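You operate a simulated robot arm through the tools that you are given. There is no shell and no other tool. Be economical: measure what you need, move in short steps, check, and stop when the job is done.

The job below is to be done with a simulated two-armed robot. You get a single attempt, and the scene is never put back.

Task
Pick up the white duct with one hand, pass it to the other hand and put it on the table top beside the open-front bin. Set down upright: white duct.

The check looks at the end state, three seconds after you hand in, the way a careful person would. Anything else that was tipped, shoved, dropped, spilled or broken makes it a failure.

Robot
Two 7-joint arms with two-finger parallel grippers on one trunk, on a base that drives. Base frame: it is fixed to the floor where the robot stands at the start and does not move with it; the origin is under the middle of the robot, x ahead of it, y to its left, z up. Units: m, degrees, N and s.
The left shoulder is at the start at [0.05, 0.187, 0.985], the right one opposite. With the tool pointing down near the work surface each hand reaches from about 0.1 to 0.64 m from the robot's upright axis, wherever it stands, measured 20 degrees to its own side. Places, roughly: table top beside the open-front bin [-2.3, 0.6, 0.8]; white duct (8x9x20 cm) [0.6, 0, 0.6]. Payload 3.43 kg a hand.
Tool frame (each hand has its own): the origin (TCP) lies between the finger pads and is the grasp point; the fingertips stand 0.03 m ahead of it; z points along the fingers, y is the line along which they close. The gripper opens to 0.094 m. The fingers are 0.028 m wide and 0.01 m thick; the gripper's body (0.05 by 0.096 m) begins 0.055 m behind the TCP.
Orientation is that of the tool frame in the base frame, as a unit quaternion [w, x, y, z]. With the fingers straight down and closing along the base's y, the tool's x points along the base's -x, its y along +y and its z along -z.

Tools
- The arms move only by the tool arm_command. It takes "left_rows", "right_rows" or both (then of equal length, played together; a hand with none holds still); each is a list that holds one entry, the list of rows, each a list of 7 numbers: the shift along the base's x, y, z in m, then the turn, a rotation vector about the base's x, y, z in degrees, then the gripper command, from -1 (shut) to 1 (fully open), values between in proportion. In form: [[[tx, ty, tz, wx, wy, wz, jaw], ...]]. A call has 1 to 12 rows; each row is the pose to reach, as a shift and turn from the pose commanded when the call began. A row lasts 0.2 s, in which the tool goes at most 0.05 m and 8.6 degrees; a call with a longer step from one row to the next is refused whole, and so is a gripper value outside its range. Where a pose cannot be reached the arm comes as near as it can. A force on the tool above 40 N (or 10 N above the force at the start of the call, whichever is more), or a blocked arm, ends the call early, and 0.2 s more pass. Each finger travels about 0.153 m/s and halts on what it meets, pressing with about 22 N; the grip force reading is that of the motor and also rises with nothing between the fingers. The clock runs only during rows and for 0.2 s after the last one: add rows that repeat a pose to give the fingers time. It gives the time, the measured TCP pose, the force on the tool (base axes), the opening and the grip force at its end, in the units of the frame above (readings bear some noise), with the torque about the TCP (base axes, N m) and any sound that the robot's microphone picked up.
- Cameras (640 x 400 px; columns grow to the right, rows downward): "scene" is now at [0.1462, 0.0015, 1.1362]; the picture's right is [0.12, -0.99, 0.00], its down [-0.63, -0.07, -0.77] and it looks along [0.77, 0.09, -0.63] (base axes); focal length 252 px, centre (320, 200). "left" rides on the left gripper at [0.076, -0.014, -0.102] in its tool frame; the picture's right is [0.18, 0.98, 0.00], its down [-0.75, 0.14, -0.64] and it looks along [-0.63, 0.12, 0.77] (tool axes); focal length 243 px, centre (320, 200). "right" rides on the right gripper at [0.076, 0.014, -0.102] in its tool frame; the picture's right is [-0.18, 0.98, 0.00], its down [-0.75, -0.14, -0.64] and it looks along [-0.63, -0.12, 0.77] (tool axes); focal length 243 px, centre (320, 200). There is no depth. A picture from a camera that has moved, and an enlarged one, comes with that camera's place and axes in the base frame and with its lens. The place of the scene camera against the robot may be out by one fixed shift of up to 0.018 m in any direction.
- capture(camera): a new picture of that camera. No time passes.
- move_column(by): slides the trunk up (or, below 0, down) by that many m; the arms and the scene camera ride with it, the base frame stays. It gives what a move gives, with no picture.
- drive_base(legs): drives the robot by 1 to 6 legs, each [ahead, left, turn to the left] in m, m and degrees, along the robot's own axes; the way and the turn of a leg run together, so that a leg with both is an arc; at most 1.5 m and 180 degrees a leg. The arms and the cameras ride along, it lands a little off, and it stops where it bumps. It gives what a move gives.
- head_to(pan, tilt): turns the head with the scene camera to pan (to the left, within 80 degrees either way) and tilt (down, from -29 to 69), counted from straight ahead of the robot. It gives what a move gives.
- close_up(camera, box): a new picture of the part [left, top, right, bottom] of that camera's present view, enlarged. No time passes.
- hand_in(): hands the job in; it is judged then, once.

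Work in short steps. Places have to be worked out from the pictures, the camera data and where the tool is seen: move nearer, look again, correct. Check each grasp and each placing, and mend what went wrong. You have 120 turns and 108 pictures in all, those below and enlarged ones among them. Open the grippers and draw the arms clear of the work before you hand the job in, unless the task says otherwise; then end with one line.

The tools are called after "Call:" as name(argument=value, ...) on one line, values as JSON. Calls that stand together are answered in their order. arm_command: Moves the arms, as the interface text tells. Its arguments: {"type":"object","properties":{"left_rows":{"type":"array","items":{"type":"array","items":{"type":"array","items":{"type":"number"}}}},"right_rows":{"type":"array","items":{"type":"array","items":{"type":"array","items":{"type":"number"}}}}},"required":[]} The other tools are called the same way: move_column (by) slides the trunk up or down; drive_base (legs) drives the base; head_to (pan, tilt) turns the head that bears the scene camera; capture (camera) takes a picture; close_up (camera, box) takes an enlarged picture of a part of a camera's view; hand_in () hands the job in.

At the start:

```text
time: 0.0
left_tcp_pos: [0.4588, 0.2671, 0.8893]
left_orientation: [-0.001, 0.0, 1.0, 0.0]
left_force: [-0.3, -0.1, 0.4]
left_wrist_torque: [-0.03, 0.0, 0.04]
left_finger_gap: 0.0939
left_finger_force: 0.1
right_tcp_pos: [0.5156, -0.2151, 0.8104]
right_orientation: [0.0, 0.0, 1.0, 0.0]
right_force: [0.0, -0.3, -0.6]
right_wrist_torque: [0.0, 0.03, -0.03]
right_finger_gap: 0.094
right_finger_force: 0.1
trunk travel left (down, up): [-0.2, 0.232]
robot x, y, heading: [-0.0022, 0.0005, 0.1]
head pan, tilt: [6.6, 39.3]
```

scene: 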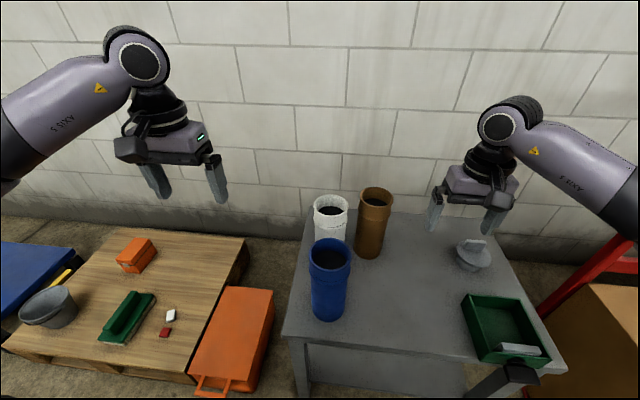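
right: 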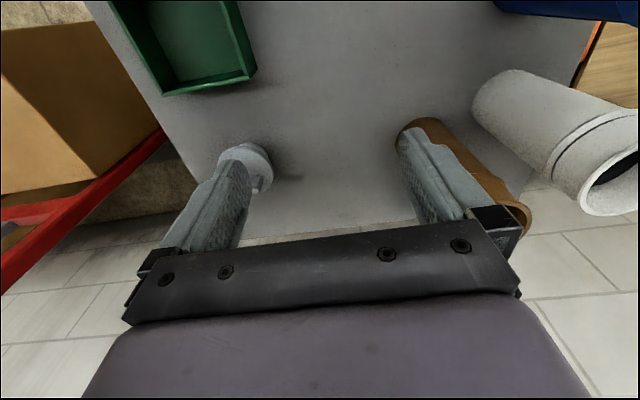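
left: 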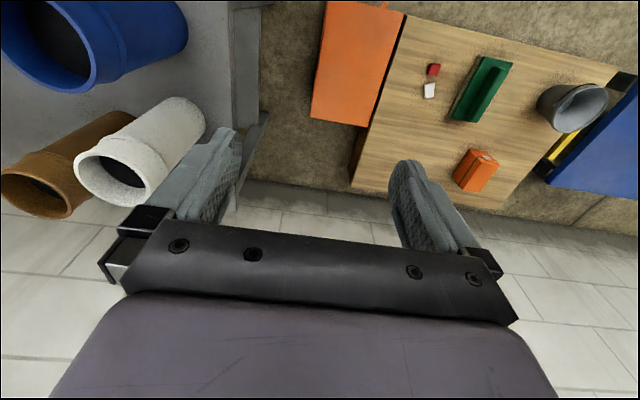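

The white duct stands upright behind the blue one, with the brown one to its right-rear. I estimate its axis at about (0.60, 0.03). I'll enlarge the views to see its shape.

Call:
close_up(camera="scene", box=[260, 160, 440, 340])

Call:
close_up(camera="left", box=[0, 0, 280, 240])

Call:
close_up(camera="right", box=[360, 0, 640, 240])

```text
2.22 times, centred on (350, 250) of scene
camera zoom: at [0.1462, 0.0015, 1.1362], right [0.12, -0.99, 0.0], down [-0.63, -0.07, -0.77], along [0.77, 0.09, -0.63], focal length 560 px, centre (253, 89)
```

zoom: 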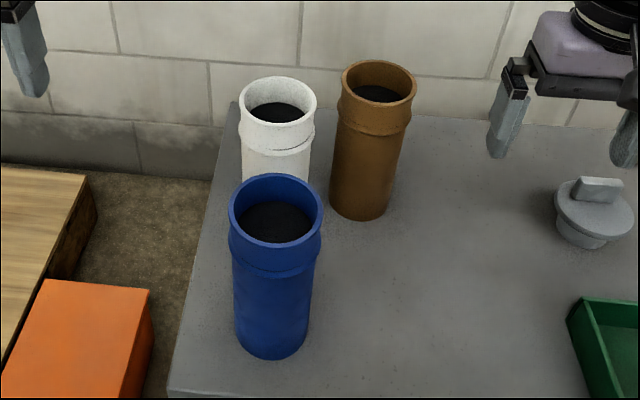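

```text
1.67 times, centred on (140, 120) of left
camera zoom: at [0.3825, 0.2539, 0.9925], right [-0.18, 0.98, 0.0], down [0.75, 0.14, 0.64], along [0.63, 0.12, -0.77], focal length 404 px, centre (620, 333)
```

zoom: 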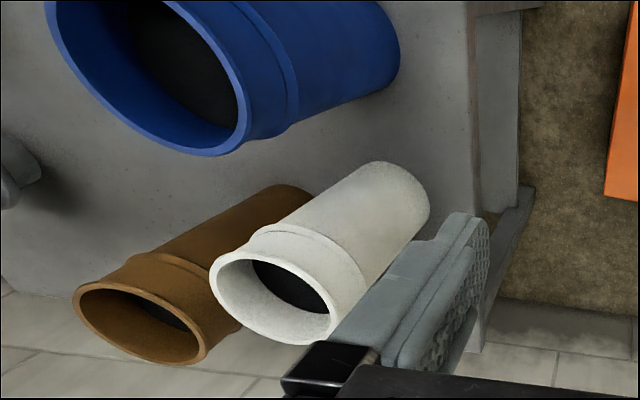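

```text
1.67 times, centred on (500, 120) of right
camera zoom: at [0.4393, -0.2018, 0.9135], right [0.18, 0.98, 0.0], down [0.75, -0.14, 0.64], along [0.63, -0.12, -0.77], focal length 404 px, centre (20, 333)
```

zoom: 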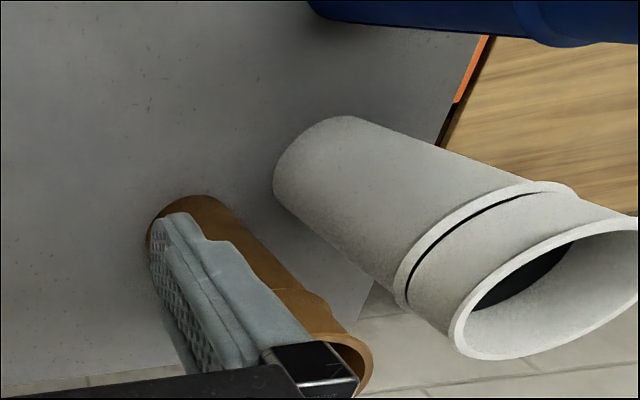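

White duct axis triangulates to about (0.598, 0.033), top z≈0.745, left side free. Plan: left hand pinches the rim wall on its left (+y) side, lifts, and the right hand then takes the body from the side. First I bring the left hand above the rim, with the gap at 5 cm.

Call:
arm_command(left_rows=[[[0.023, -0.033, -0.005, 0, 0, 0, 0.06], [0.046, -0.066, -0.012, 0, 0, 0, 0.06], [0.07, -0.098, -0.02, 0, 0, 0, 0.06], [0.093, -0.131, -0.028, 0, 0, 0, 0.06], [0.116, -0.164, -0.035, 0, 0, 0, 0.06], [0.139, -0.196, -0.04, 0, 0, 0, 0.06], [0.139, -0.196, -0.04, 0, 0, 0, 0.06]]])

Call:
capture(camera="left")

Call:
capture(camera="scene")

Call:
capture(camera="right")

```text
time: 1.6
left_tcp_pos: [0.5972, 0.0699, 0.851]
left_orientation: [0.001, 0.001, 1.0, 0.0]
left_force: [0.6, 0.7, 0.7]
left_wrist_torque: [0.02, -0.03, 0.0]
left_finger_gap: 0.0497
left_finger_force: 0.1
right_tcp_pos: [0.5158, -0.214, 0.8101]
right_orientation: [0.0, 0.0, 1.0, 0.0]
right_force: [0.2, 0.2, -0.1]
right_wrist_torque: [0.02, 0.0, 0.02]
right_finger_gap: 0.0938
right_finger_force: 0.0
trunk travel left (down, up): [-0.2, 0.232]
robot x, y, heading: [-0.001, 0.0018, -0.2]
head pan, tilt: [6.6, 39.3]
```

```text
101 pictures are left
camera left: at [0.521, 0.0557, 0.9532], right [-0.18, 0.98, 0.0], down [0.75, 0.14, 0.64], along [0.63, 0.12, -0.77], focal length 243 px, centre (320, 200)
```

left: 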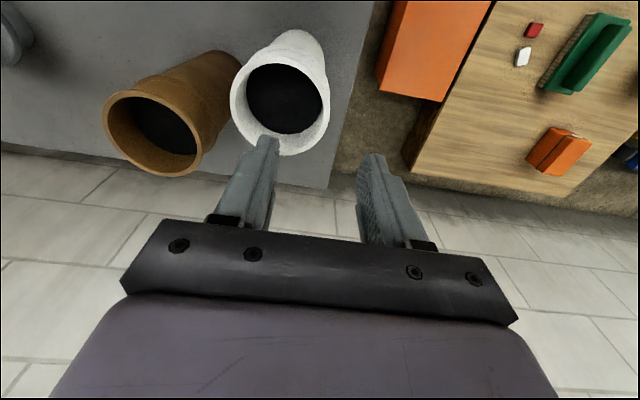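

```text
100 pictures are left
camera scene: at [0.1462, 0.0014, 1.1362], right [0.12, -0.99, 0.0], down [-0.63, -0.07, -0.77], along [0.77, 0.09, -0.63], focal length 252 px, centre (320, 200)
```

scene: 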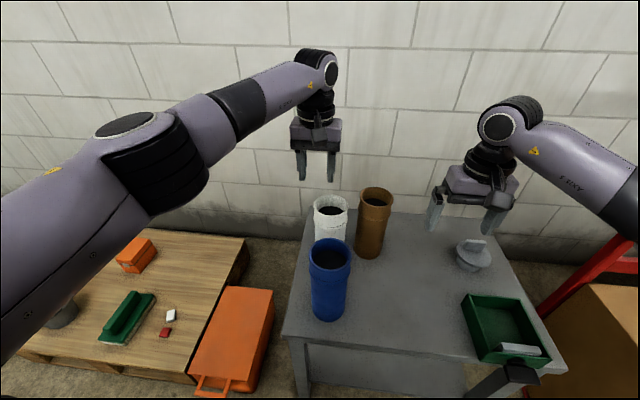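

```text
99 pictures are left
camera right: at [0.4393, -0.2019, 0.9134], right [0.18, 0.98, 0.0], down [0.75, -0.14, 0.64], along [0.63, -0.12, -0.77], focal length 243 px, centre (320, 200)
```

right: 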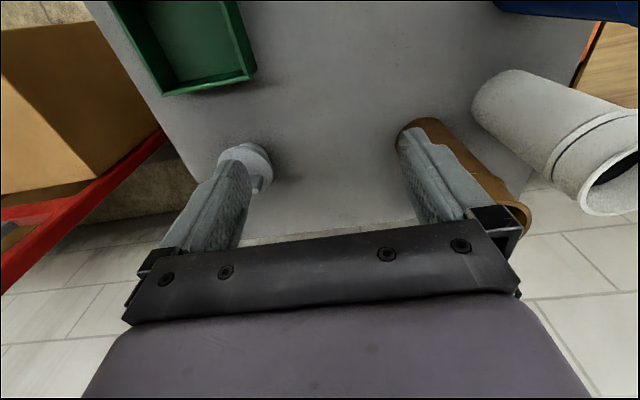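

Rim centre now reads (0.596, 0.036), radius 0.041, so the +y wall is at y≈0.074. I shift 4 mm and come down to just above the rim, then look.

Call:
arm_command(left_rows=[[[0, 0.004, -0.03, 0, 0, 0, 0.06], [0, 0.004, -0.06, 0, 0, 0, 0.06], [0, 0.004, -0.06, 0, 0, 0, 0.06]]])

Call:
close_up(camera="left", box=[180, 20, 460, 195])

Call:
close_up(camera="scene", box=[260, 120, 420, 220])

```text
time: 2.4
left_tcp_pos: [0.597, 0.0761, 0.7888]
left_orientation: [0.0, 0.0, 1.0, 0.0]
left_force: [-0.1, 0.0, -0.8]
left_wrist_torque: [0.02, 0.03, -0.01]
left_finger_gap: 0.0498
left_finger_force: 0.0
right_tcp_pos: [0.5156, -0.2148, 0.8093]
right_orientation: [0.0, 0.0, 1.0, 0.0]
right_force: [-1.4, 0.1, -0.4]
right_wrist_torque: [-0.03, -0.01, -0.01]
right_finger_gap: 0.0942
right_finger_force: 0.1
trunk travel left (down, up): [-0.2, 0.232]
robot x, y, heading: [-0.0023, 0.0031, 0.1]
head pan, tilt: [6.6, 39.3]
```

```text
2.29 times, centred on (320, 108) of left
camera zoom: at [0.5206, 0.0609, 0.8913], right [-0.18, 0.98, 0.0], down [0.75, 0.14, 0.64], along [0.63, 0.12, -0.77], focal length 555 px, centre (320, 411)
```

zoom: 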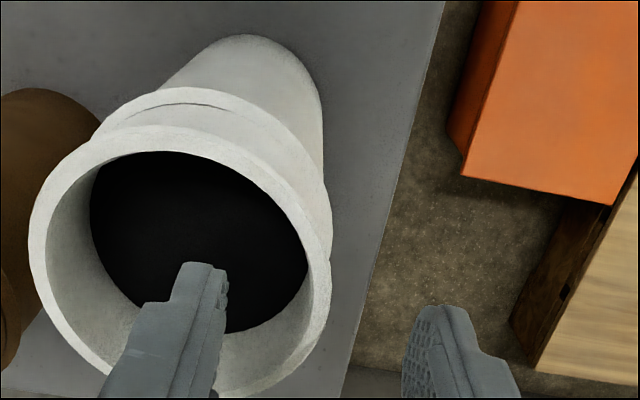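

```text
4.00 times, centred on (340, 170) of scene
camera zoom: at [0.1462, 0.0015, 1.1362], right [0.12, -0.99, 0.0], down [-0.63, -0.07, -0.77], along [0.77, 0.09, -0.63], focal length 1007 px, centre (240, 320)
```

zoom: 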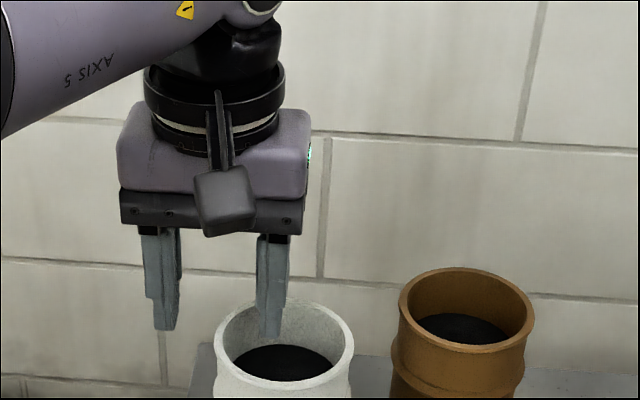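

Alignment is good: the inner finger is over the mouth and the outer finger is clear. I descend about 2 cm over the rim and close.

Call:
arm_command(left_rows=[[[0.002, -0.001, -0.018, 0, 0, 0, 0.06], [0.002, -0.001, -0.036, 0, 0, 0, 0.06], [0.002, -0.001, -0.036, 0, 0, 0, 0.06]]])

Call:
close_up(camera="left", box=[180, 20, 460, 195])

Call:
close_up(camera="scene", box=[260, 120, 420, 220])

```text
time: 3.2
left_tcp_pos: [0.6001, 0.0733, 0.7536]
left_orientation: [0.0, 0.001, 1.0, 0.001]
left_force: [0.5, -0.4, 0.6]
left_wrist_torque: [-0.01, 0.01, 0.02]
left_finger_gap: 0.0498
left_finger_force: 0.0
right_tcp_pos: [0.5153, -0.2147, 0.8093]
right_orientation: [0.0, 0.0, 1.0, -0.001]
right_force: [-1.2, -0.3, 0.2]
right_wrist_torque: [0.0, -0.01, -0.01]
right_finger_gap: 0.0942
right_finger_force: 0.0
trunk travel left (down, up): [-0.2, 0.232]
robot x, y, heading: [0.0013, 0.0021, -0.0]
head pan, tilt: [6.6, 39.3]
```

```text
2.29 times, centred on (320, 108) of left
camera zoom: at [0.5233, 0.0603, 0.8558], right [-0.18, 0.98, 0.0], down [0.75, 0.14, 0.64], along [0.63, 0.12, -0.77], focal length 555 px, centre (320, 411)
```

zoom: 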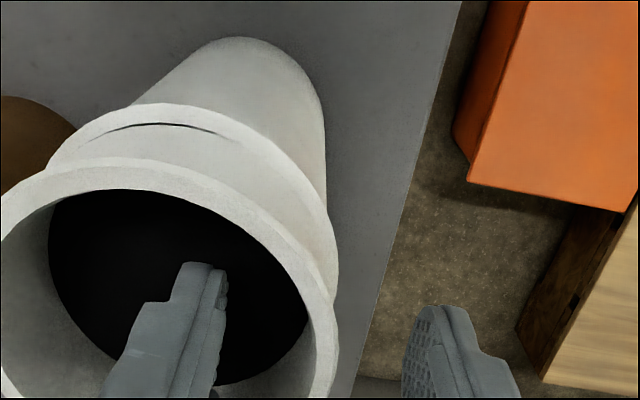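

```text
4.00 times, centred on (340, 170) of scene
camera zoom: at [0.1462, 0.0015, 1.1362], right [0.12, -0.99, 0.0], down [-0.63, -0.07, -0.77], along [0.77, 0.09, -0.63], focal length 1007 px, centre (240, 320)
```

zoom: 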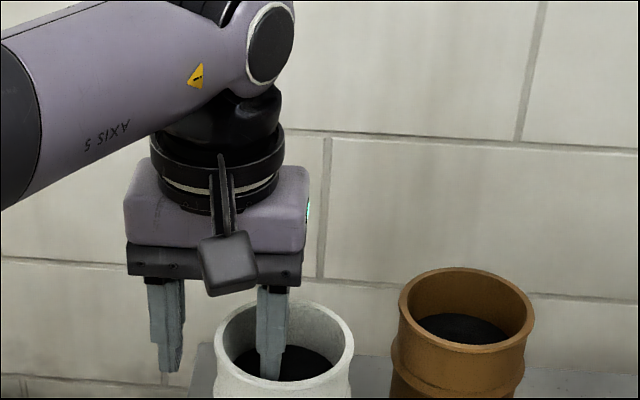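

The fingers straddle the wall with no contact force. Closing.

Call:
arm_command(left_rows=[[[0, 0, 0, 0, 0, 0, -0.5], [0, 0, 0, 0, 0, 0, -1], [0, 0, 0, 0, 0, 0, -1], [0, 0, 0, 0, 0, 0, -1]]])

Call:
close_up(camera="scene", box=[260, 120, 420, 280])

```text
time: 4.2
left_tcp_pos: [0.5993, 0.0752, 0.7531]
left_orientation: [0.0, 0.0, 1.0, 0.0]
left_force: [-0.6, 0.2, 2.1]
left_wrist_torque: [-0.04, 0.17, -0.03]
left_finger_gap: 0.0075
left_finger_force: 22.2
right_tcp_pos: [0.5158, -0.2151, 0.8105]
right_orientation: [0.0, 0.0, 1.0, 0.0]
right_force: [-0.7, 0.1, 0.5]
right_wrist_torque: [0.0, 0.05, -0.01]
right_finger_gap: 0.0938
right_finger_force: 0.1
trunk travel left (down, up): [-0.2, 0.232]
robot x, y, heading: [0.0008, -0.0031, -0.1]
head pan, tilt: [6.6, 39.3]
```

```text
2.50 times, centred on (340, 200) of scene
camera zoom: at [0.1461, 0.0015, 1.1362], right [0.12, -0.99, 0.0], down [-0.63, -0.07, -0.77], along [0.77, 0.09, -0.63], focal length 630 px, centre (270, 200)
```

zoom: 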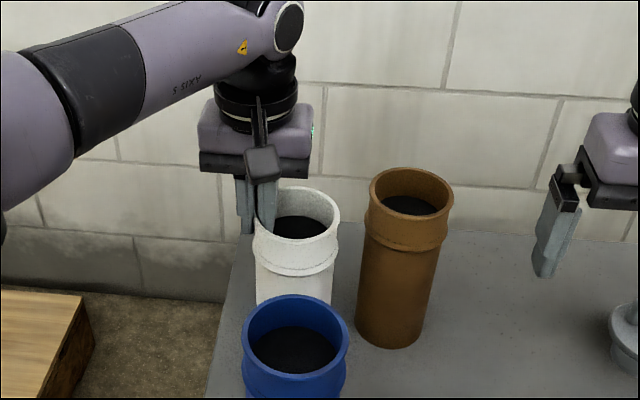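

Wall held (7.5 mm). I lift straight up, small first.

Call:
arm_command(left_rows=[[[0, 0, 0.01, 0, 0, 0, -1], [0, 0, 0.03, 0, 0, 0, -1], [0, 0, 0.06, 0, 0, 0, -1], [0, 0, 0.09, 0, 0, 0, -1], [0, 0, 0.12, 0, 0, 0, -1], [0, 0, 0.12, 0, 0, 0, -1]]])

Call:
capture(camera="scene")

Call:
capture(camera="left")

```text
time: 5.6
left_tcp_pos: [0.6022, 0.0732, 0.8744]
left_orientation: [0.0, 0.0, 1.0, 0.0]
left_force: [1.1, -0.4, -3.4]
left_wrist_torque: [0.08, 0.0, -0.03]
left_finger_gap: 0.007
left_finger_force: 21.9
right_tcp_pos: [0.5152, -0.2159, 0.81]
right_orientation: [0.0, 0.0, 1.0, 0.0]
right_force: [0.2, -0.8, -0.2]
right_wrist_torque: [0.02, -0.02, 0.0]
right_finger_gap: 0.0938
right_finger_force: 0.1
trunk travel left (down, up): [-0.2, 0.232]
robot x, y, heading: [0.0025, 0.0046, 0.0]
head pan, tilt: [6.6, 39.3]
```

```text
93 pictures are left
camera scene: at [0.1464, 0.0015, 1.1361], right [0.12, -0.99, 0.0], down [-0.63, -0.07, -0.77], along [0.77, 0.09, -0.63], focal length 252 px, centre (320, 200)
```

scene: 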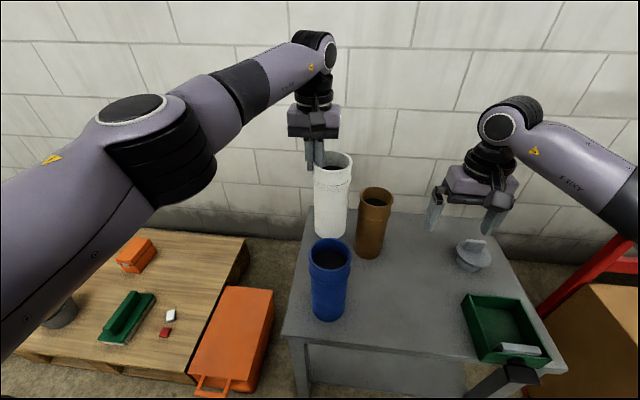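

```text
92 pictures are left
camera left: at [0.525, 0.0596, 0.9773], right [-0.18, 0.98, 0.0], down [0.75, 0.14, 0.64], along [0.63, 0.12, -0.77], focal length 243 px, centre (320, 200)
```

left: 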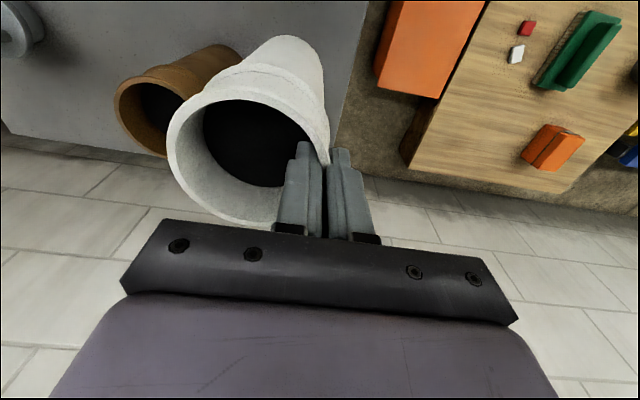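

The duct hangs upright, weight about 3.5 N. I lift it higher so the bottom clears the neighbours, then back the robot away for free space.

Call:
arm_command(left_rows=[[[0, 0, 0.03, 0, 0, 0, -1], [0, 0, 0.06, 0, 0, 0, -1], [0, 0, 0.09, 0, 0, 0, -1], [0, 0, 0.12, 0, 0, 0, -1], [0, 0, 0.12, 0, 0, 0, -1]]])

Call:
capture(camera="scene")

```text
time: 6.8
left_tcp_pos: [0.5784, 0.0829, 0.9866]
left_orientation: [-0.001, 0.0, 1.0, 0.0]
left_force: [0.4, 0.5, -3.0]
left_wrist_torque: [0.13, 0.02, -0.01]
left_finger_gap: 0.0064
left_finger_force: 21.8
left hand out of reach, approached as far as the arm can: row 2, 3, 4, 5
right_tcp_pos: [0.5168, -0.2156, 0.8083]
right_orientation: [0.0, 0.0, 1.0, 0.0]
right_force: [-0.2, -0.4, 0.4]
right_wrist_torque: [0.03, -0.02, -0.03]
right_finger_gap: 0.0937
right_finger_force: 0.1
trunk travel left (down, up): [-0.2, 0.232]
robot x, y, heading: [0.0013, -0.0014, -0.0]
head pan, tilt: [6.6, 39.3]
```

```text
91 pictures are left
camera scene: at [0.1464, 0.0015, 1.1361], right [0.12, -0.99, 0.0], down [-0.63, -0.07, -0.77], along [0.77, 0.09, -0.63], focal length 252 px, centre (320, 200)
```

scene: 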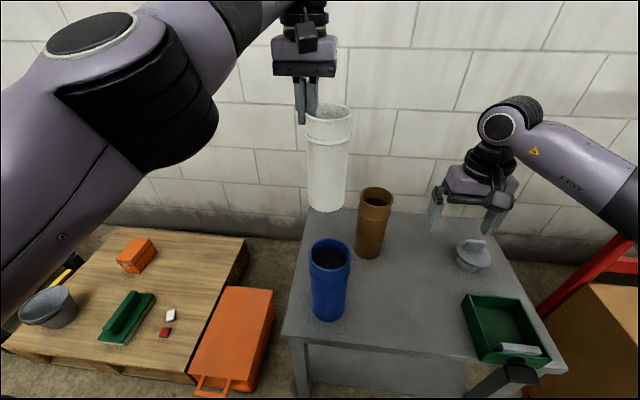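

The bottom is now around z 0.78, above the others. The gap reading drifted to 6.4 mm, so I check for slipping.

Call:
capture(camera="left")

Call:
close_up(camera="scene", box=[250, 20, 410, 220])

```text
90 pictures are left
camera left: at [0.5022, 0.0686, 1.0888], right [-0.18, 0.98, 0.0], down [0.75, 0.14, 0.64], along [0.63, 0.12, -0.77], focal length 243 px, centre (320, 200)
```

left: 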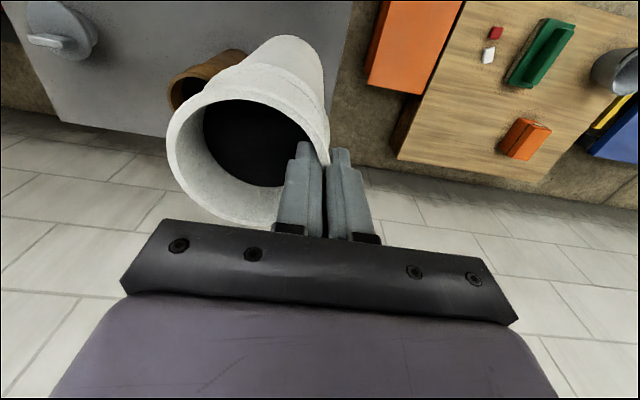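

```text
2.00 times, centred on (330, 120) of scene
camera zoom: at [0.1464, 0.0015, 1.1361], right [0.12, -0.99, 0.0], down [-0.63, -0.07, -0.77], along [0.77, 0.09, -0.63], focal length 504 px, centre (300, 360)
```

zoom: 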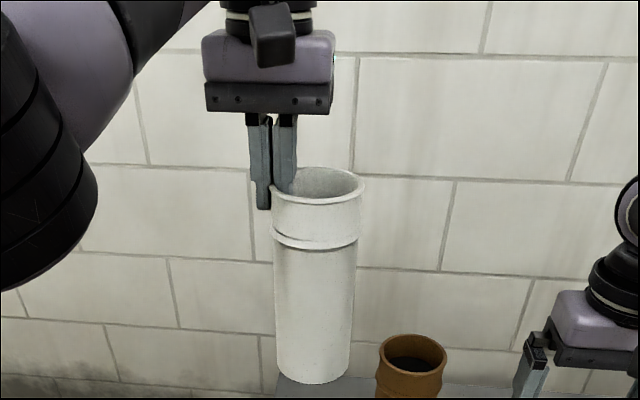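

No slip; the grip is unchanged. I back away from the table 0.45 m and then look.

Call:
drive_base(legs=[[-0.45, 0, 0]])

Call:
capture(camera="scene")

```text
time: 9.6
left_tcp_pos: [0.1218, 0.083, 0.9866]
left_orientation: [0.0, -0.001, 1.0, 0.0]
left_force: [1.4, 0.5, -2.8]
left_wrist_torque: [0.15, -0.01, 0.0]
left_finger_gap: 0.0069
left_finger_force: 22.6
right_tcp_pos: [0.0567, -0.2134, 0.8102]
right_orientation: [0.0, 0.0, 1.0, 0.0]
right_force: [0.0, -0.9, -0.1]
right_wrist_torque: [-0.01, 0.02, 0.03]
right_finger_gap: 0.0939
right_finger_force: 0.1
trunk travel left (down, up): [-0.2, 0.232]
robot x, y, heading: [-0.4566, 0.0034, 0.2]
head pan, tilt: [6.6, 39.3]
```

```text
88 pictures are left
camera scene: at [-0.3123, 0.0014, 1.1361], right [0.12, -0.99, 0.0], down [-0.63, -0.07, -0.77], along [0.77, 0.09, -0.63], focal length 252 px, centre (320, 200)
```

scene: 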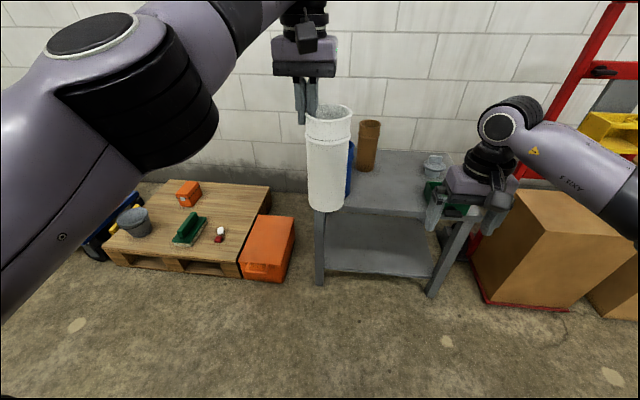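

Clear space now. I turn the right hand from pointing down to pointing forward with a 20° droop (first pitch), staying off to the right.

Call:
arm_command(right_rows=[[[0.003, -0.007, 0.007, 0, -7.8, 0, 1], [0.006, -0.014, 0.014, 0, -15.6, 0, 1], [0.01, -0.02, 0.02, 0, -23.4, 0, 1], [0.013, -0.027, 0.027, 0, -31.2, 0, 1], [0.017, -0.033, 0.033, 0, -39, 0, 1], [0.02, -0.04, 0.04, 0, -46.8, 0, 1], [0.023, -0.047, 0.047, 0, -54.6, 0, 1], [0.026, -0.054, 0.054, 0, -62.4, 0, 1], [0.03, -0.06, 0.06, 0, -70, 0, 1], [0.03, -0.06, 0.06, 0, -70, 0, 1]]])

Call:
capture(camera="scene")

```text
time: 11.8
left_tcp_pos: [0.1203, 0.0842, 0.9854]
left_orientation: [0.0, 0.0, 1.0, 0.001]
left_force: [0.3, 0.5, -2.3]
left_wrist_torque: [0.09, 0.0, -0.02]
left_finger_gap: 0.0069
left_finger_force: 21.7
right_tcp_pos: [0.0879, -0.2907, 0.8743]
right_orientation: [0.572, -0.002, 0.82, 0.0]
right_force: [0.6, 0.0, -0.5]
right_wrist_torque: [0.01, 0.01, -0.04]
right_finger_gap: 0.094
right_finger_force: 0.1
right hand out of reach, approached as far as the arm can: row 9, 10
trunk travel left (down, up): [-0.2, 0.232]
robot x, y, heading: [-0.4571, 0.0007, 0.0]
head pan, tilt: [6.6, 39.3]
```

```text
87 pictures are left
camera scene: at [-0.3122, 0.0013, 1.1361], right [0.12, -0.99, 0.0], down [-0.63, -0.07, -0.77], along [0.77, 0.09, -0.63], focal length 252 px, centre (320, 200)
```

scene: 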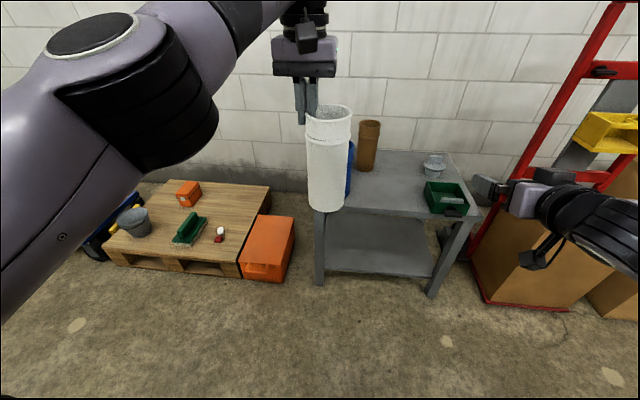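

Pitch done. Now I yaw the hand 60° to the left so it points towards the duct, keeping its distance.

Call:
arm_command(right_rows=[[[0, 0, 0, 0, 0, 7.5, 1], [0, 0, 0, 0, 0, 15, 1], [0, 0, 0, 0, 0, 22.5, 1], [0, 0, 0, 0, 0, 30, 1], [0, 0, 0, 0, 0, 37.5, 1], [0, 0, 0, 0, 0, 45, 1], [0, 0, 0, 0, 0, 52.5, 1], [0, 0, 0, 0, 0, 60, 1], [0, 0, 0, 0, 0, 60, 1]]])

Call:
capture(camera="scene")

Call:
capture(camera="right")

```text
time: 13.8
left_tcp_pos: [0.1209, 0.0837, 0.9857]
left_orientation: [-0.001, -0.001, 1.0, 0.001]
left_force: [0.2, 0.0, -3.3]
left_wrist_torque: [0.1, -0.03, -0.01]
left_finger_gap: 0.0068
left_finger_force: 22.1
right_tcp_pos: [0.0874, -0.2922, 0.873]
right_orientation: [0.496, -0.411, 0.709, 0.287]
right_force: [0.9, 0.2, 0.0]
right_wrist_torque: [-0.03, 0.01, 0.02]
right_finger_gap: 0.0938
right_finger_force: 0.1
right hand out of reach, approached as far as the arm can: row 5, 6
trunk travel left (down, up): [-0.2, 0.232]
robot x, y, heading: [-0.4579, 0.0004, 0.1]
head pan, tilt: [6.6, 39.3]
```

```text
86 pictures are left
camera scene: at [-0.3121, 0.0011, 1.1361], right [0.12, -0.99, 0.0], down [-0.63, -0.07, -0.77], along [0.77, 0.09, -0.63], focal length 252 px, centre (320, 200)
```

scene: 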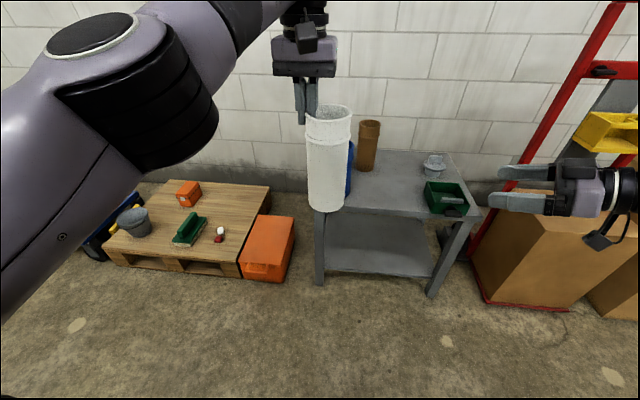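

```text
85 pictures are left
camera right: at [0.0137, -0.3915, 0.8378], right [-0.82, 0.55, 0.17], down [-0.05, -0.37, 0.93], along [0.57, 0.75, 0.33], focal length 243 px, centre (320, 200)
```

right: 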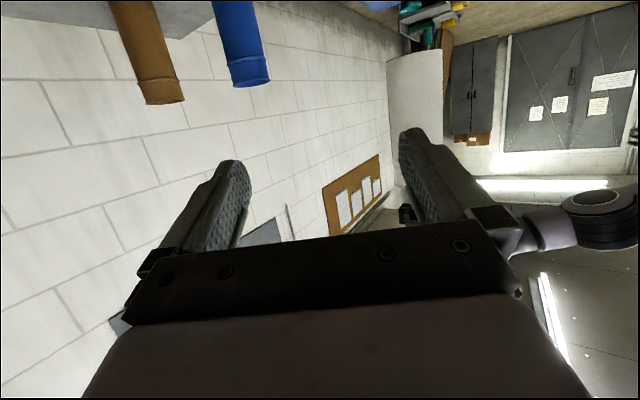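

The duct shows in the right camera and agrees with an axis at (0.121, 0.045). I bring the right hand to a pre-grasp 13 cm short of the axis, on its approach line, at z 0.87.

Call:
arm_command(right_rows=[[[-0.005, 0.037, 0, 0, 0, 0, 1], [-0.01, 0.074, 0, 0, 0, 0, 1], [-0.016, 0.112, -0.001, 0, 0, 0, 1], [-0.021, 0.15, -0.002, 0, 0, 0, 1], [-0.026, 0.187, -0.003, 0, 0, 0, 1], [-0.031, 0.224, -0.003, 0, 0, 0, 1], [-0.031, 0.224, -0.003, 0, 0, 0, 1]]])

Call:
capture(camera="scene")

Call:
capture(camera="right")

```text
time: 15.4
left_tcp_pos: [0.1202, 0.0839, 0.9856]
left_orientation: [0.001, -0.001, 1.0, 0.0]
left_force: [-0.4, 0.5, -2.9]
left_wrist_torque: [0.13, 0.0, -0.01]
left_finger_gap: 0.0067
left_finger_force: 22.4
right_tcp_pos: [0.0553, -0.0674, 0.8721]
right_orientation: [0.497, -0.41, 0.709, 0.287]
right_force: [0.4, 0.2, 0.0]
right_wrist_torque: [-0.01, -0.01, -0.02]
right_finger_gap: 0.0941
right_finger_force: 0.0
trunk travel left (down, up): [-0.2, 0.232]
robot x, y, heading: [-0.4585, -0.0018, -0.2]
head pan, tilt: [6.6, 39.3]
```

```text
84 pictures are left
camera scene: at [-0.3122, 0.0014, 1.1361], right [0.12, -0.99, 0.0], down [-0.63, -0.07, -0.77], along [0.77, 0.09, -0.63], focal length 252 px, centre (320, 200)
```

scene: 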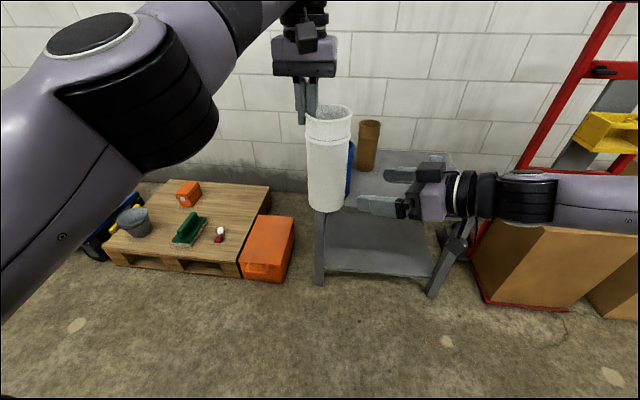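

```text
83 pictures are left
camera right: at [-0.019, -0.1663, 0.8359], right [-0.82, 0.55, 0.17], down [-0.05, -0.37, 0.93], along [0.57, 0.75, 0.33], focal length 243 px, centre (320, 200)
```

right: 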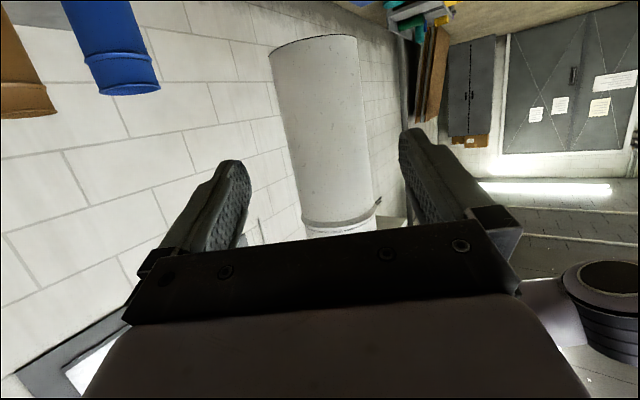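

The duct sits between the fingers in view. I advance 8 cm along the approach line and recheck.

Call:
arm_command(right_rows=[[[0.013, 0.024, -0.001, 0, 0, 0, 1], [0.026, 0.047, -0.002, 0, 0, 0, 1], [0.039, 0.07, -0.002, 0, 0, 0, 1], [0.039, 0.07, -0.002, 0, 0, 0, 1]]])

Call:
close_up(camera="scene", box=[260, 80, 480, 240])

Call:
capture(camera="right")

```text
time: 16.4
left_tcp_pos: [0.1201, 0.0835, 0.9862]
left_orientation: [0.001, -0.001, 1.0, 0.0]
left_force: [0.2, -0.3, -3.0]
left_wrist_torque: [0.13, 0.01, 0.03]
left_finger_gap: 0.0066
left_finger_force: 22.0
right_tcp_pos: [0.096, 0.0047, 0.8688]
right_orientation: [0.497, -0.41, 0.709, 0.286]
right_force: [0.4, 0.3, -0.2]
right_wrist_torque: [0.01, 0.0, 0.02]
right_finger_gap: 0.0941
right_finger_force: 0.1
trunk travel left (down, up): [-0.2, 0.232]
robot x, y, heading: [-0.4587, -0.0025, 0.1]
head pan, tilt: [6.6, 39.3]
```

```text
2.50 times, centred on (370, 160) of scene
camera zoom: at [-0.3122, 0.0014, 1.1361], right [0.12, -0.99, 0.0], down [-0.63, -0.07, -0.77], along [0.77, 0.09, -0.63], focal length 630 px, centre (195, 300)
```

zoom: 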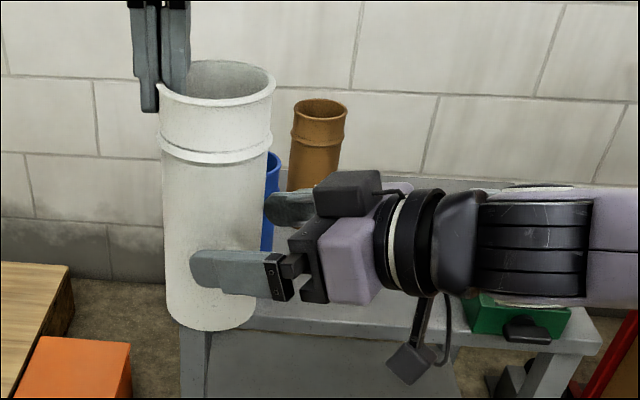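

```text
81 pictures are left
camera right: at [0.0223, -0.0956, 0.8324], right [-0.82, 0.55, 0.17], down [-0.05, -0.37, 0.93], along [0.57, 0.75, 0.33], focal length 243 px, centre (320, 200)
```

right: 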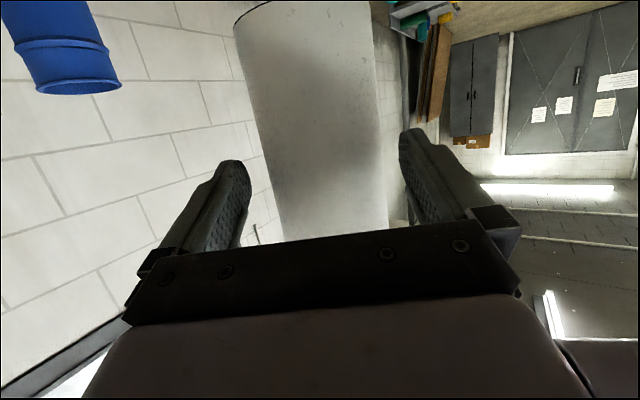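

Lateral error is about 1 mm. I advance the last 3.6 cm, then look before closing.

Call:
arm_command(right_rows=[[[0.009, 0.016, 0, 0, 0, 0, 1], [0.018, 0.031, 0, 0, 0, 0, 1], [0.018, 0.031, 0, 0, 0, 0, 1]]])

Call:
capture(camera="right")

Call:
close_up(camera="scene", box=[260, 80, 480, 240])

```text
time: 17.2
left_tcp_pos: [0.1191, 0.0833, 0.9854]
left_orientation: [0.0, 0.0, 1.0, 0.0]
left_force: [-0.3, -0.6, -3.7]
left_wrist_torque: [0.08, 0.0, 0.02]
left_finger_gap: 0.0066
left_finger_force: 22.0
right_tcp_pos: [0.1135, 0.0358, 0.8682]
right_orientation: [0.497, -0.41, 0.709, 0.286]
right_force: [-0.3, -0.1, 1.3]
right_wrist_torque: [0.0, -0.02, 0.0]
right_finger_gap: 0.0937
right_finger_force: 0.0
trunk travel left (down, up): [-0.2, 0.232]
robot x, y, heading: [-0.4561, -0.0043, -0.2]
head pan, tilt: [6.6, 39.3]
```

```text
80 pictures are left
camera right: at [0.0393, -0.0648, 0.8323], right [-0.82, 0.55, 0.17], down [-0.05, -0.37, 0.93], along [0.57, 0.75, 0.33], focal length 243 px, centre (320, 200)
```

right: 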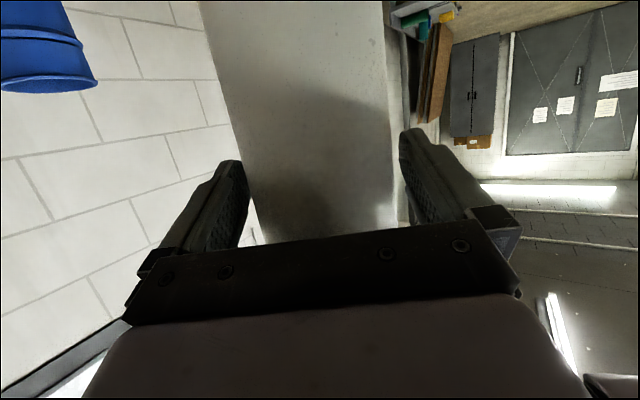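

```text
2.50 times, centred on (370, 160) of scene
camera zoom: at [-0.3122, 0.0014, 1.1361], right [0.12, -0.99, 0.0], down [-0.63, -0.07, -0.77], along [0.77, 0.09, -0.63], focal length 630 px, centre (195, 300)
```

zoom: 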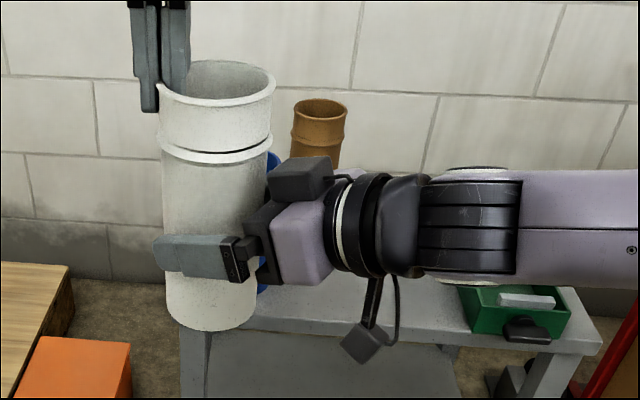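

The fingers bracket the body with no contact force. I close the right hand.

Call:
arm_command(right_rows=[[[0, 0, 0, 0, 0, 0, 0.6], [0, 0, 0, 0, 0, 0, 0.2], [0, 0, 0, 0, 0, 0, -1], [0, 0, 0, 0, 0, 0, -1]]])

Call:
close_up(camera="scene", box=[260, 80, 480, 240])

```text
time: 18.2
left_tcp_pos: [0.1193, 0.0843, 0.9854]
left_orientation: [-0.001, -0.001, 1.0, 0.0]
left_force: [-2.3, -1.1, -1.1]
left_wrist_torque: [0.09, 0.26, -0.06]
left_finger_gap: 0.0065
left_finger_force: 21.9
right_tcp_pos: [0.1128, 0.0351, 0.8682]
right_orientation: [0.496, -0.41, 0.71, 0.286]
right_force: [1.4, 0.1, 0.6]
right_wrist_torque: [-0.09, 0.05, -0.08]
right_finger_gap: 0.0814
right_finger_force: 22.4
trunk travel left (down, up): [-0.2, 0.232]
robot x, y, heading: [-0.4566, 0.0032, 0.0]
head pan, tilt: [6.6, 39.3]
```

```text
2.50 times, centred on (370, 160) of scene
camera zoom: at [-0.3122, 0.0014, 1.1361], right [0.12, -0.99, 0.0], down [-0.63, -0.07, -0.77], along [0.77, 0.09, -0.63], focal length 630 px, centre (195, 300)
```

zoom: 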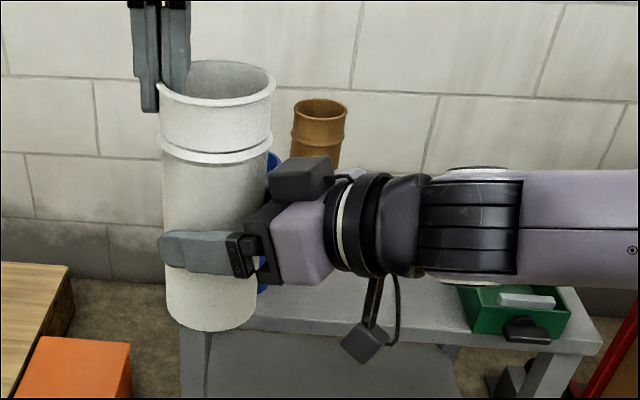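

The right hand holds the body (81 mm). Now I open the left hand, then lower the right hand with the duct out from between the left fingers, since the left arm is near its upper reach.

Call:
arm_command(left_rows=[[[0, 0, 0, 0, 0, 0, -0.5], [0, 0, 0, 0, 0, 0, 0], [0, 0, 0, 0, 0, 0, 0], [0, 0, 0, 0, 0, 0, 0]]], right_rows=[[[0, 0, 0, 0, 0, 0, -1], [0, 0, 0, 0, 0, 0, -1], [0, 0, 0, 0, 0, 0, -1], [0, 0, 0, 0, 0, 0, -1]]])

Call:
capture(camera="left")

Call:
close_up(camera="scene", box=[260, 80, 480, 240])

```text
time: 19.2
left_tcp_pos: [0.1203, 0.0839, 0.9859]
left_orientation: [0.0, -0.001, 1.0, -0.001]
left_force: [0.6, 0.6, -0.5]
left_wrist_torque: [0.0, -0.02, 0.02]
left_finger_gap: 0.0468
left_finger_force: 0.0
right_tcp_pos: [0.1123, 0.0353, 0.8674]
right_orientation: [0.497, -0.41, 0.709, 0.286]
right_force: [0.2, -0.6, 0.5]
right_wrist_torque: [-0.01, 0.02, -0.02]
right_finger_gap: 0.0816
right_finger_force: 22.3
trunk travel left (down, up): [-0.2, 0.232]
robot x, y, heading: [-0.4591, -0.0008, 0.1]
head pan, tilt: [6.6, 39.3]
```

```text
77 pictures are left
camera left: at [0.0436, 0.0693, 1.0883], right [-0.19, 0.98, 0.0], down [0.75, 0.14, 0.64], along [0.63, 0.12, -0.77], focal length 243 px, centre (320, 200)
```

left: 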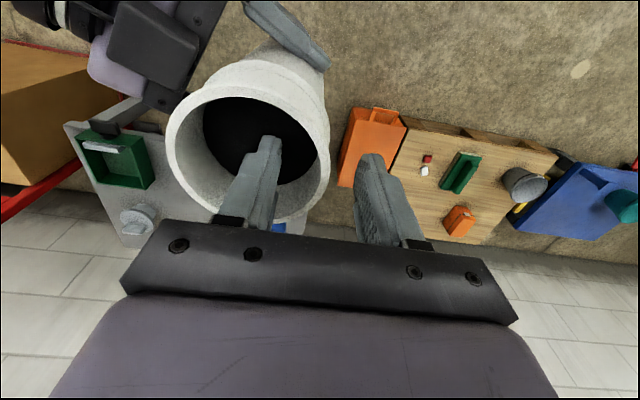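

```text
2.50 times, centred on (370, 160) of scene
camera zoom: at [-0.3122, 0.0014, 1.1361], right [0.12, -0.99, 0.0], down [-0.63, -0.07, -0.77], along [0.77, 0.09, -0.63], focal length 630 px, centre (195, 300)
```

zoom: 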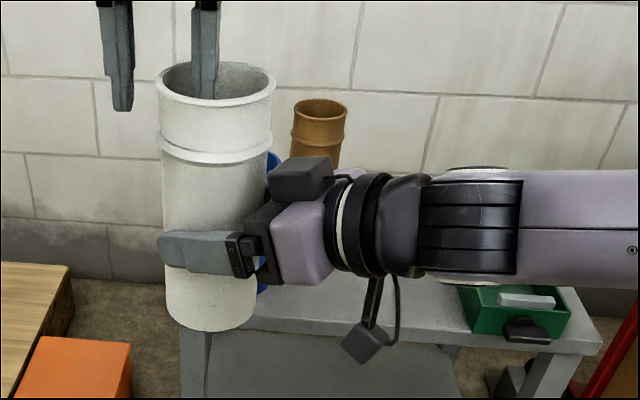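

The right hand alone holds the duct. I lower it 6 cm to clear the left fingers, then swing the left hand away to its side.

Call:
arm_command(right_rows=[[[0, 0, -0.01, 0, 0, 0, -1], [0, 0, -0.025, 0, 0, 0, -1], [0, 0, -0.04, 0, 0, 0, -1], [0, 0, -0.06, 0, 0, 0, -1], [0, 0, -0.06, 0, 0, 0, -1]]])

Call:
capture(camera="left")

Call:
capture(camera="scene")

```text
time: 20.4
left_tcp_pos: [0.1197, 0.0834, 0.9858]
left_orientation: [0.0, 0.0, 1.0, 0.0]
left_force: [-0.2, 0.2, 0.6]
left_wrist_torque: [-0.01, 0.02, -0.03]
left_finger_gap: 0.0471
left_finger_force: 0.0
right_tcp_pos: [0.1127, 0.0335, 0.8076]
right_orientation: [0.497, -0.41, 0.709, 0.286]
right_force: [0.1, -0.2, -0.4]
right_wrist_torque: [-0.01, -0.01, -0.01]
right_finger_gap: 0.0815
right_finger_force: 21.5
trunk travel left (down, up): [-0.2, 0.232]
robot x, y, heading: [-0.4583, 0.0012, 0.1]
head pan, tilt: [6.6, 39.3]
```

```text
75 pictures are left
camera left: at [0.0436, 0.0692, 1.0883], right [-0.19, 0.98, 0.0], down [0.75, 0.14, 0.64], along [0.63, 0.12, -0.77], focal length 243 px, centre (320, 200)
```

left: 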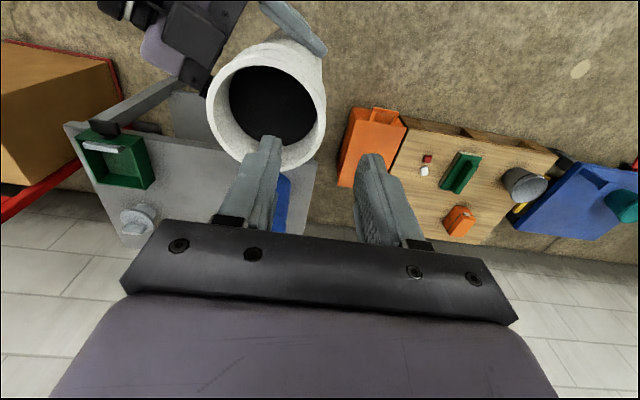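

```text
74 pictures are left
camera scene: at [-0.3122, 0.0014, 1.1361], right [0.12, -0.99, 0.0], down [-0.63, -0.07, -0.77], along [0.77, 0.09, -0.63], focal length 252 px, centre (320, 200)
```

scene: 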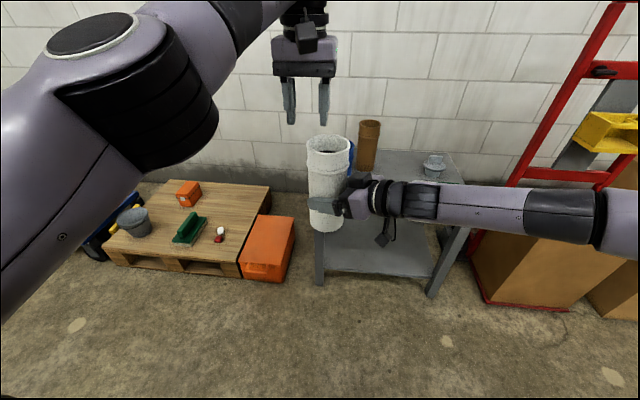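

The duct is clear of the left fingers and upright. I swing the left hand out left and back.

Call:
arm_command(left_rows=[[[0, 0.035, 0, 0, 0, 0, 0], [-0.01, 0.075, 0, 0, 0, 0, 0], [-0.035, 0.11, 0, 0, 0, 0, 0], [-0.065, 0.145, 0, 0, 0, 0, 0], [-0.1, 0.175, -0.01, 0, 0, 0, 0], [-0.14, 0.2, -0.02, 0, 0, 0, 0], [-0.18, 0.21, -0.03, 0, 0, 0, 0], [-0.22, 0.21, -0.04, 0, 0, 0, 0], [-0.22, 0.21, -0.04, 0, 0, 0, 0]]])

Call:
head_to(pan=78, tilt=20)

Call:
capture(camera="scene")

```text
time: 22.4
left_tcp_pos: [-0.1026, 0.2916, 0.9473]
left_orientation: [0.0, -0.002, 1.0, 0.0]
left_force: [-0.6, 0.4, -0.5]
left_wrist_torque: [0.03, 0.0, -0.02]
left_finger_gap: 0.0472
left_finger_force: 0.2
right_tcp_pos: [0.1127, 0.034, 0.8084]
right_orientation: [0.497, -0.41, 0.709, 0.286]
right_force: [-0.6, -0.7, -0.2]
right_wrist_torque: [-0.07, 0.01, 0.03]
right_finger_gap: 0.0814
right_finger_force: 22.2
trunk travel left (down, up): [-0.2, 0.232]
robot x, y, heading: [-0.4562, -0.0053, 0.1]
head pan, tilt: [6.6, 39.3]
```

```text
time: 23.8
left_tcp_pos: [-0.1026, 0.2917, 0.9466]
left_orientation: [0.0, -0.001, 1.0, -0.001]
left_force: [-0.2, 0.4, 0.3]
left_wrist_torque: [-0.01, -0.02, 0.02]
left_finger_gap: 0.0471
left_finger_force: 0.1
right_tcp_pos: [0.1119, 0.0337, 0.8084]
right_orientation: [0.497, -0.41, 0.71, 0.285]
right_force: [0.3, 0.6, 0.2]
right_wrist_torque: [-0.03, 0.04, 0.01]
right_finger_gap: 0.0814
right_finger_force: 21.5
trunk travel left (down, up): [-0.2, 0.232]
robot x, y, heading: [-0.4562, -0.0012, -0.2]
head pan, tilt: [78.0, 20.0]
```

```text
73 pictures are left
camera scene: at [-0.3778, 0.0825, 1.1665], right [0.98, -0.21, 0.0], down [-0.07, -0.33, -0.94], along [0.19, 0.92, -0.34], focal length 252 px, centre (320, 200)
```

scene: 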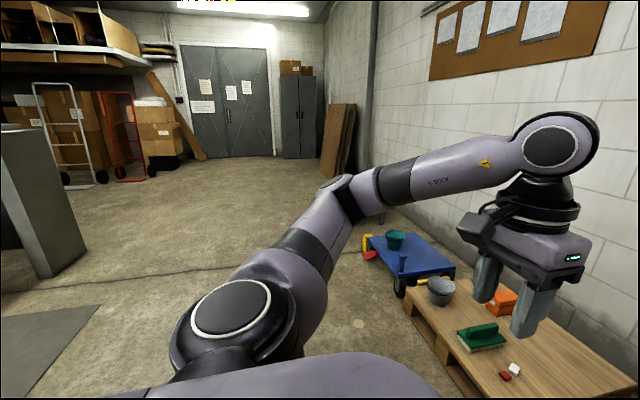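

The left is free floor. I turn 90° left and look toward the destination.

Call:
drive_base(legs=[[0, 0, 90]])

Call:
head_to(pan=60, tilt=20)

Call:
capture(camera="scene")

```text
time: 28.0
left_tcp_pos: [-0.7428, 0.3621, 0.9468]
left_orientation: [0.0, -0.699, 0.715, 0.0]
left_force: [0.2, -0.3, 0.3]
left_wrist_torque: [-0.04, 0.01, 0.02]
left_finger_gap: 0.0467
left_finger_force: 0.0
right_tcp_pos: [-0.4785, 0.5712, 0.8084]
right_orientation: [-0.156, 0.789, -0.221, -0.552]
right_force: [0.2, 0.8, 0.0]
right_wrist_torque: [-0.05, -0.04, -0.01]
right_finger_gap: 0.0812
right_finger_force: 22.0
trunk travel left (down, up): [-0.2, 0.232]
robot x, y, heading: [-0.4594, -0.0004, 88.9]
head pan, tilt: [78.0, 20.0]
```

```text
time: 28.8
left_tcp_pos: [-0.7413, 0.3636, 0.9474]
left_orientation: [0.0, -0.699, 0.715, 0.0]
left_force: [0.3, -1.0, 0.8]
left_wrist_torque: [-0.04, 0.0, -0.01]
left_finger_gap: 0.0471
left_finger_force: 0.1
right_tcp_pos: [-0.4797, 0.572, 0.8068]
right_orientation: [-0.156, 0.788, -0.221, -0.553]
right_force: [-0.1, -0.6, 0.0]
right_wrist_torque: [-0.01, -0.02, 0.02]
right_finger_gap: 0.0815
right_finger_force: 22.2
trunk travel left (down, up): [-0.2, 0.232]
robot x, y, heading: [-0.458, 0.0026, 88.5]
head pan, tilt: [60.0, 20.0]
```

```text
72 pictures are left
camera scene: at [-0.5341, 0.0981, 1.1665], right [0.52, 0.86, 0.0], down [0.29, -0.18, -0.94], along [-0.8, 0.49, -0.34], focal length 252 px, centre (320, 200)
```

scene: 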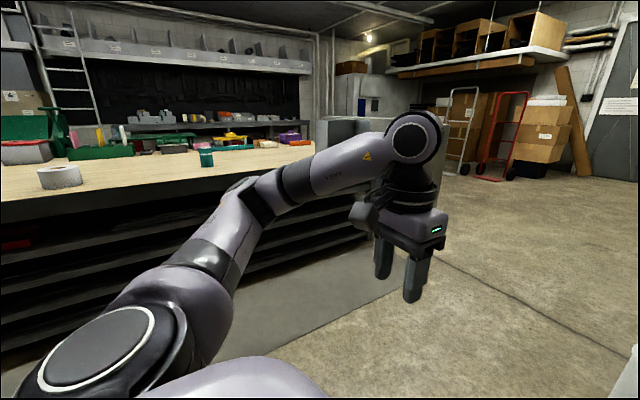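

There is a long workbench toward −x. I turn to face it fully and look.

Call:
drive_base(legs=[[0, 0, 91]])

Call:
head_to(pan=0, tilt=15)

Call:
capture(camera="scene")

```text
time: 33.0
left_tcp_pos: [-0.8205, -0.2868, 0.9461]
left_orientation: [0.0, 1.0, -0.007, -0.001]
left_force: [-0.1, -0.1, 1.0]
left_wrist_torque: [0.01, 0.01, 0.0]
left_finger_gap: 0.0467
left_finger_force: 0.1
right_tcp_pos: [-1.0314, -0.0258, 0.8083]
right_orientation: [0.282, 0.712, 0.404, -0.5]
right_force: [-0.4, -0.1, -0.2]
right_wrist_torque: [0.03, -0.03, 0.04]
right_finger_gap: 0.0813
right_finger_force: 21.7
trunk travel left (down, up): [-0.2, 0.232]
robot x, y, heading: [-0.4601, 0.0025, 179.3]
head pan, tilt: [60.0, 20.0]
```

```text
time: 34.3
left_tcp_pos: [-0.8192, -0.2864, 0.9477]
left_orientation: [0.001, 1.0, -0.007, 0.0]
left_force: [0.3, 0.4, -0.3]
left_wrist_torque: [0.03, -0.01, 0.01]
left_finger_gap: 0.0468
left_finger_force: 0.1
right_tcp_pos: [-1.0299, -0.0255, 0.8086]
right_orientation: [0.283, 0.712, 0.405, -0.499]
right_force: [0.2, -0.8, 0.0]
right_wrist_torque: [0.04, -0.01, -0.03]
right_finger_gap: 0.0809
right_finger_force: 22.0
trunk travel left (down, up): [-0.2, 0.232]
robot x, y, heading: [-0.4575, -0.0011, 179.3]
head pan, tilt: [0.0, 15.0]
```

```text
71 pictures are left
camera scene: at [-0.6078, -0.0067, 1.1747], right [0.01, 1.0, 0.0], down [0.26, 0.0, -0.97], along [-0.97, 0.01, -0.26], focal length 252 px, centre (320, 200)
```

scene: 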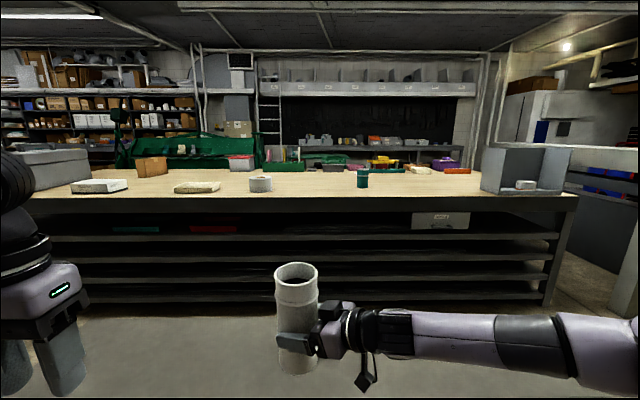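

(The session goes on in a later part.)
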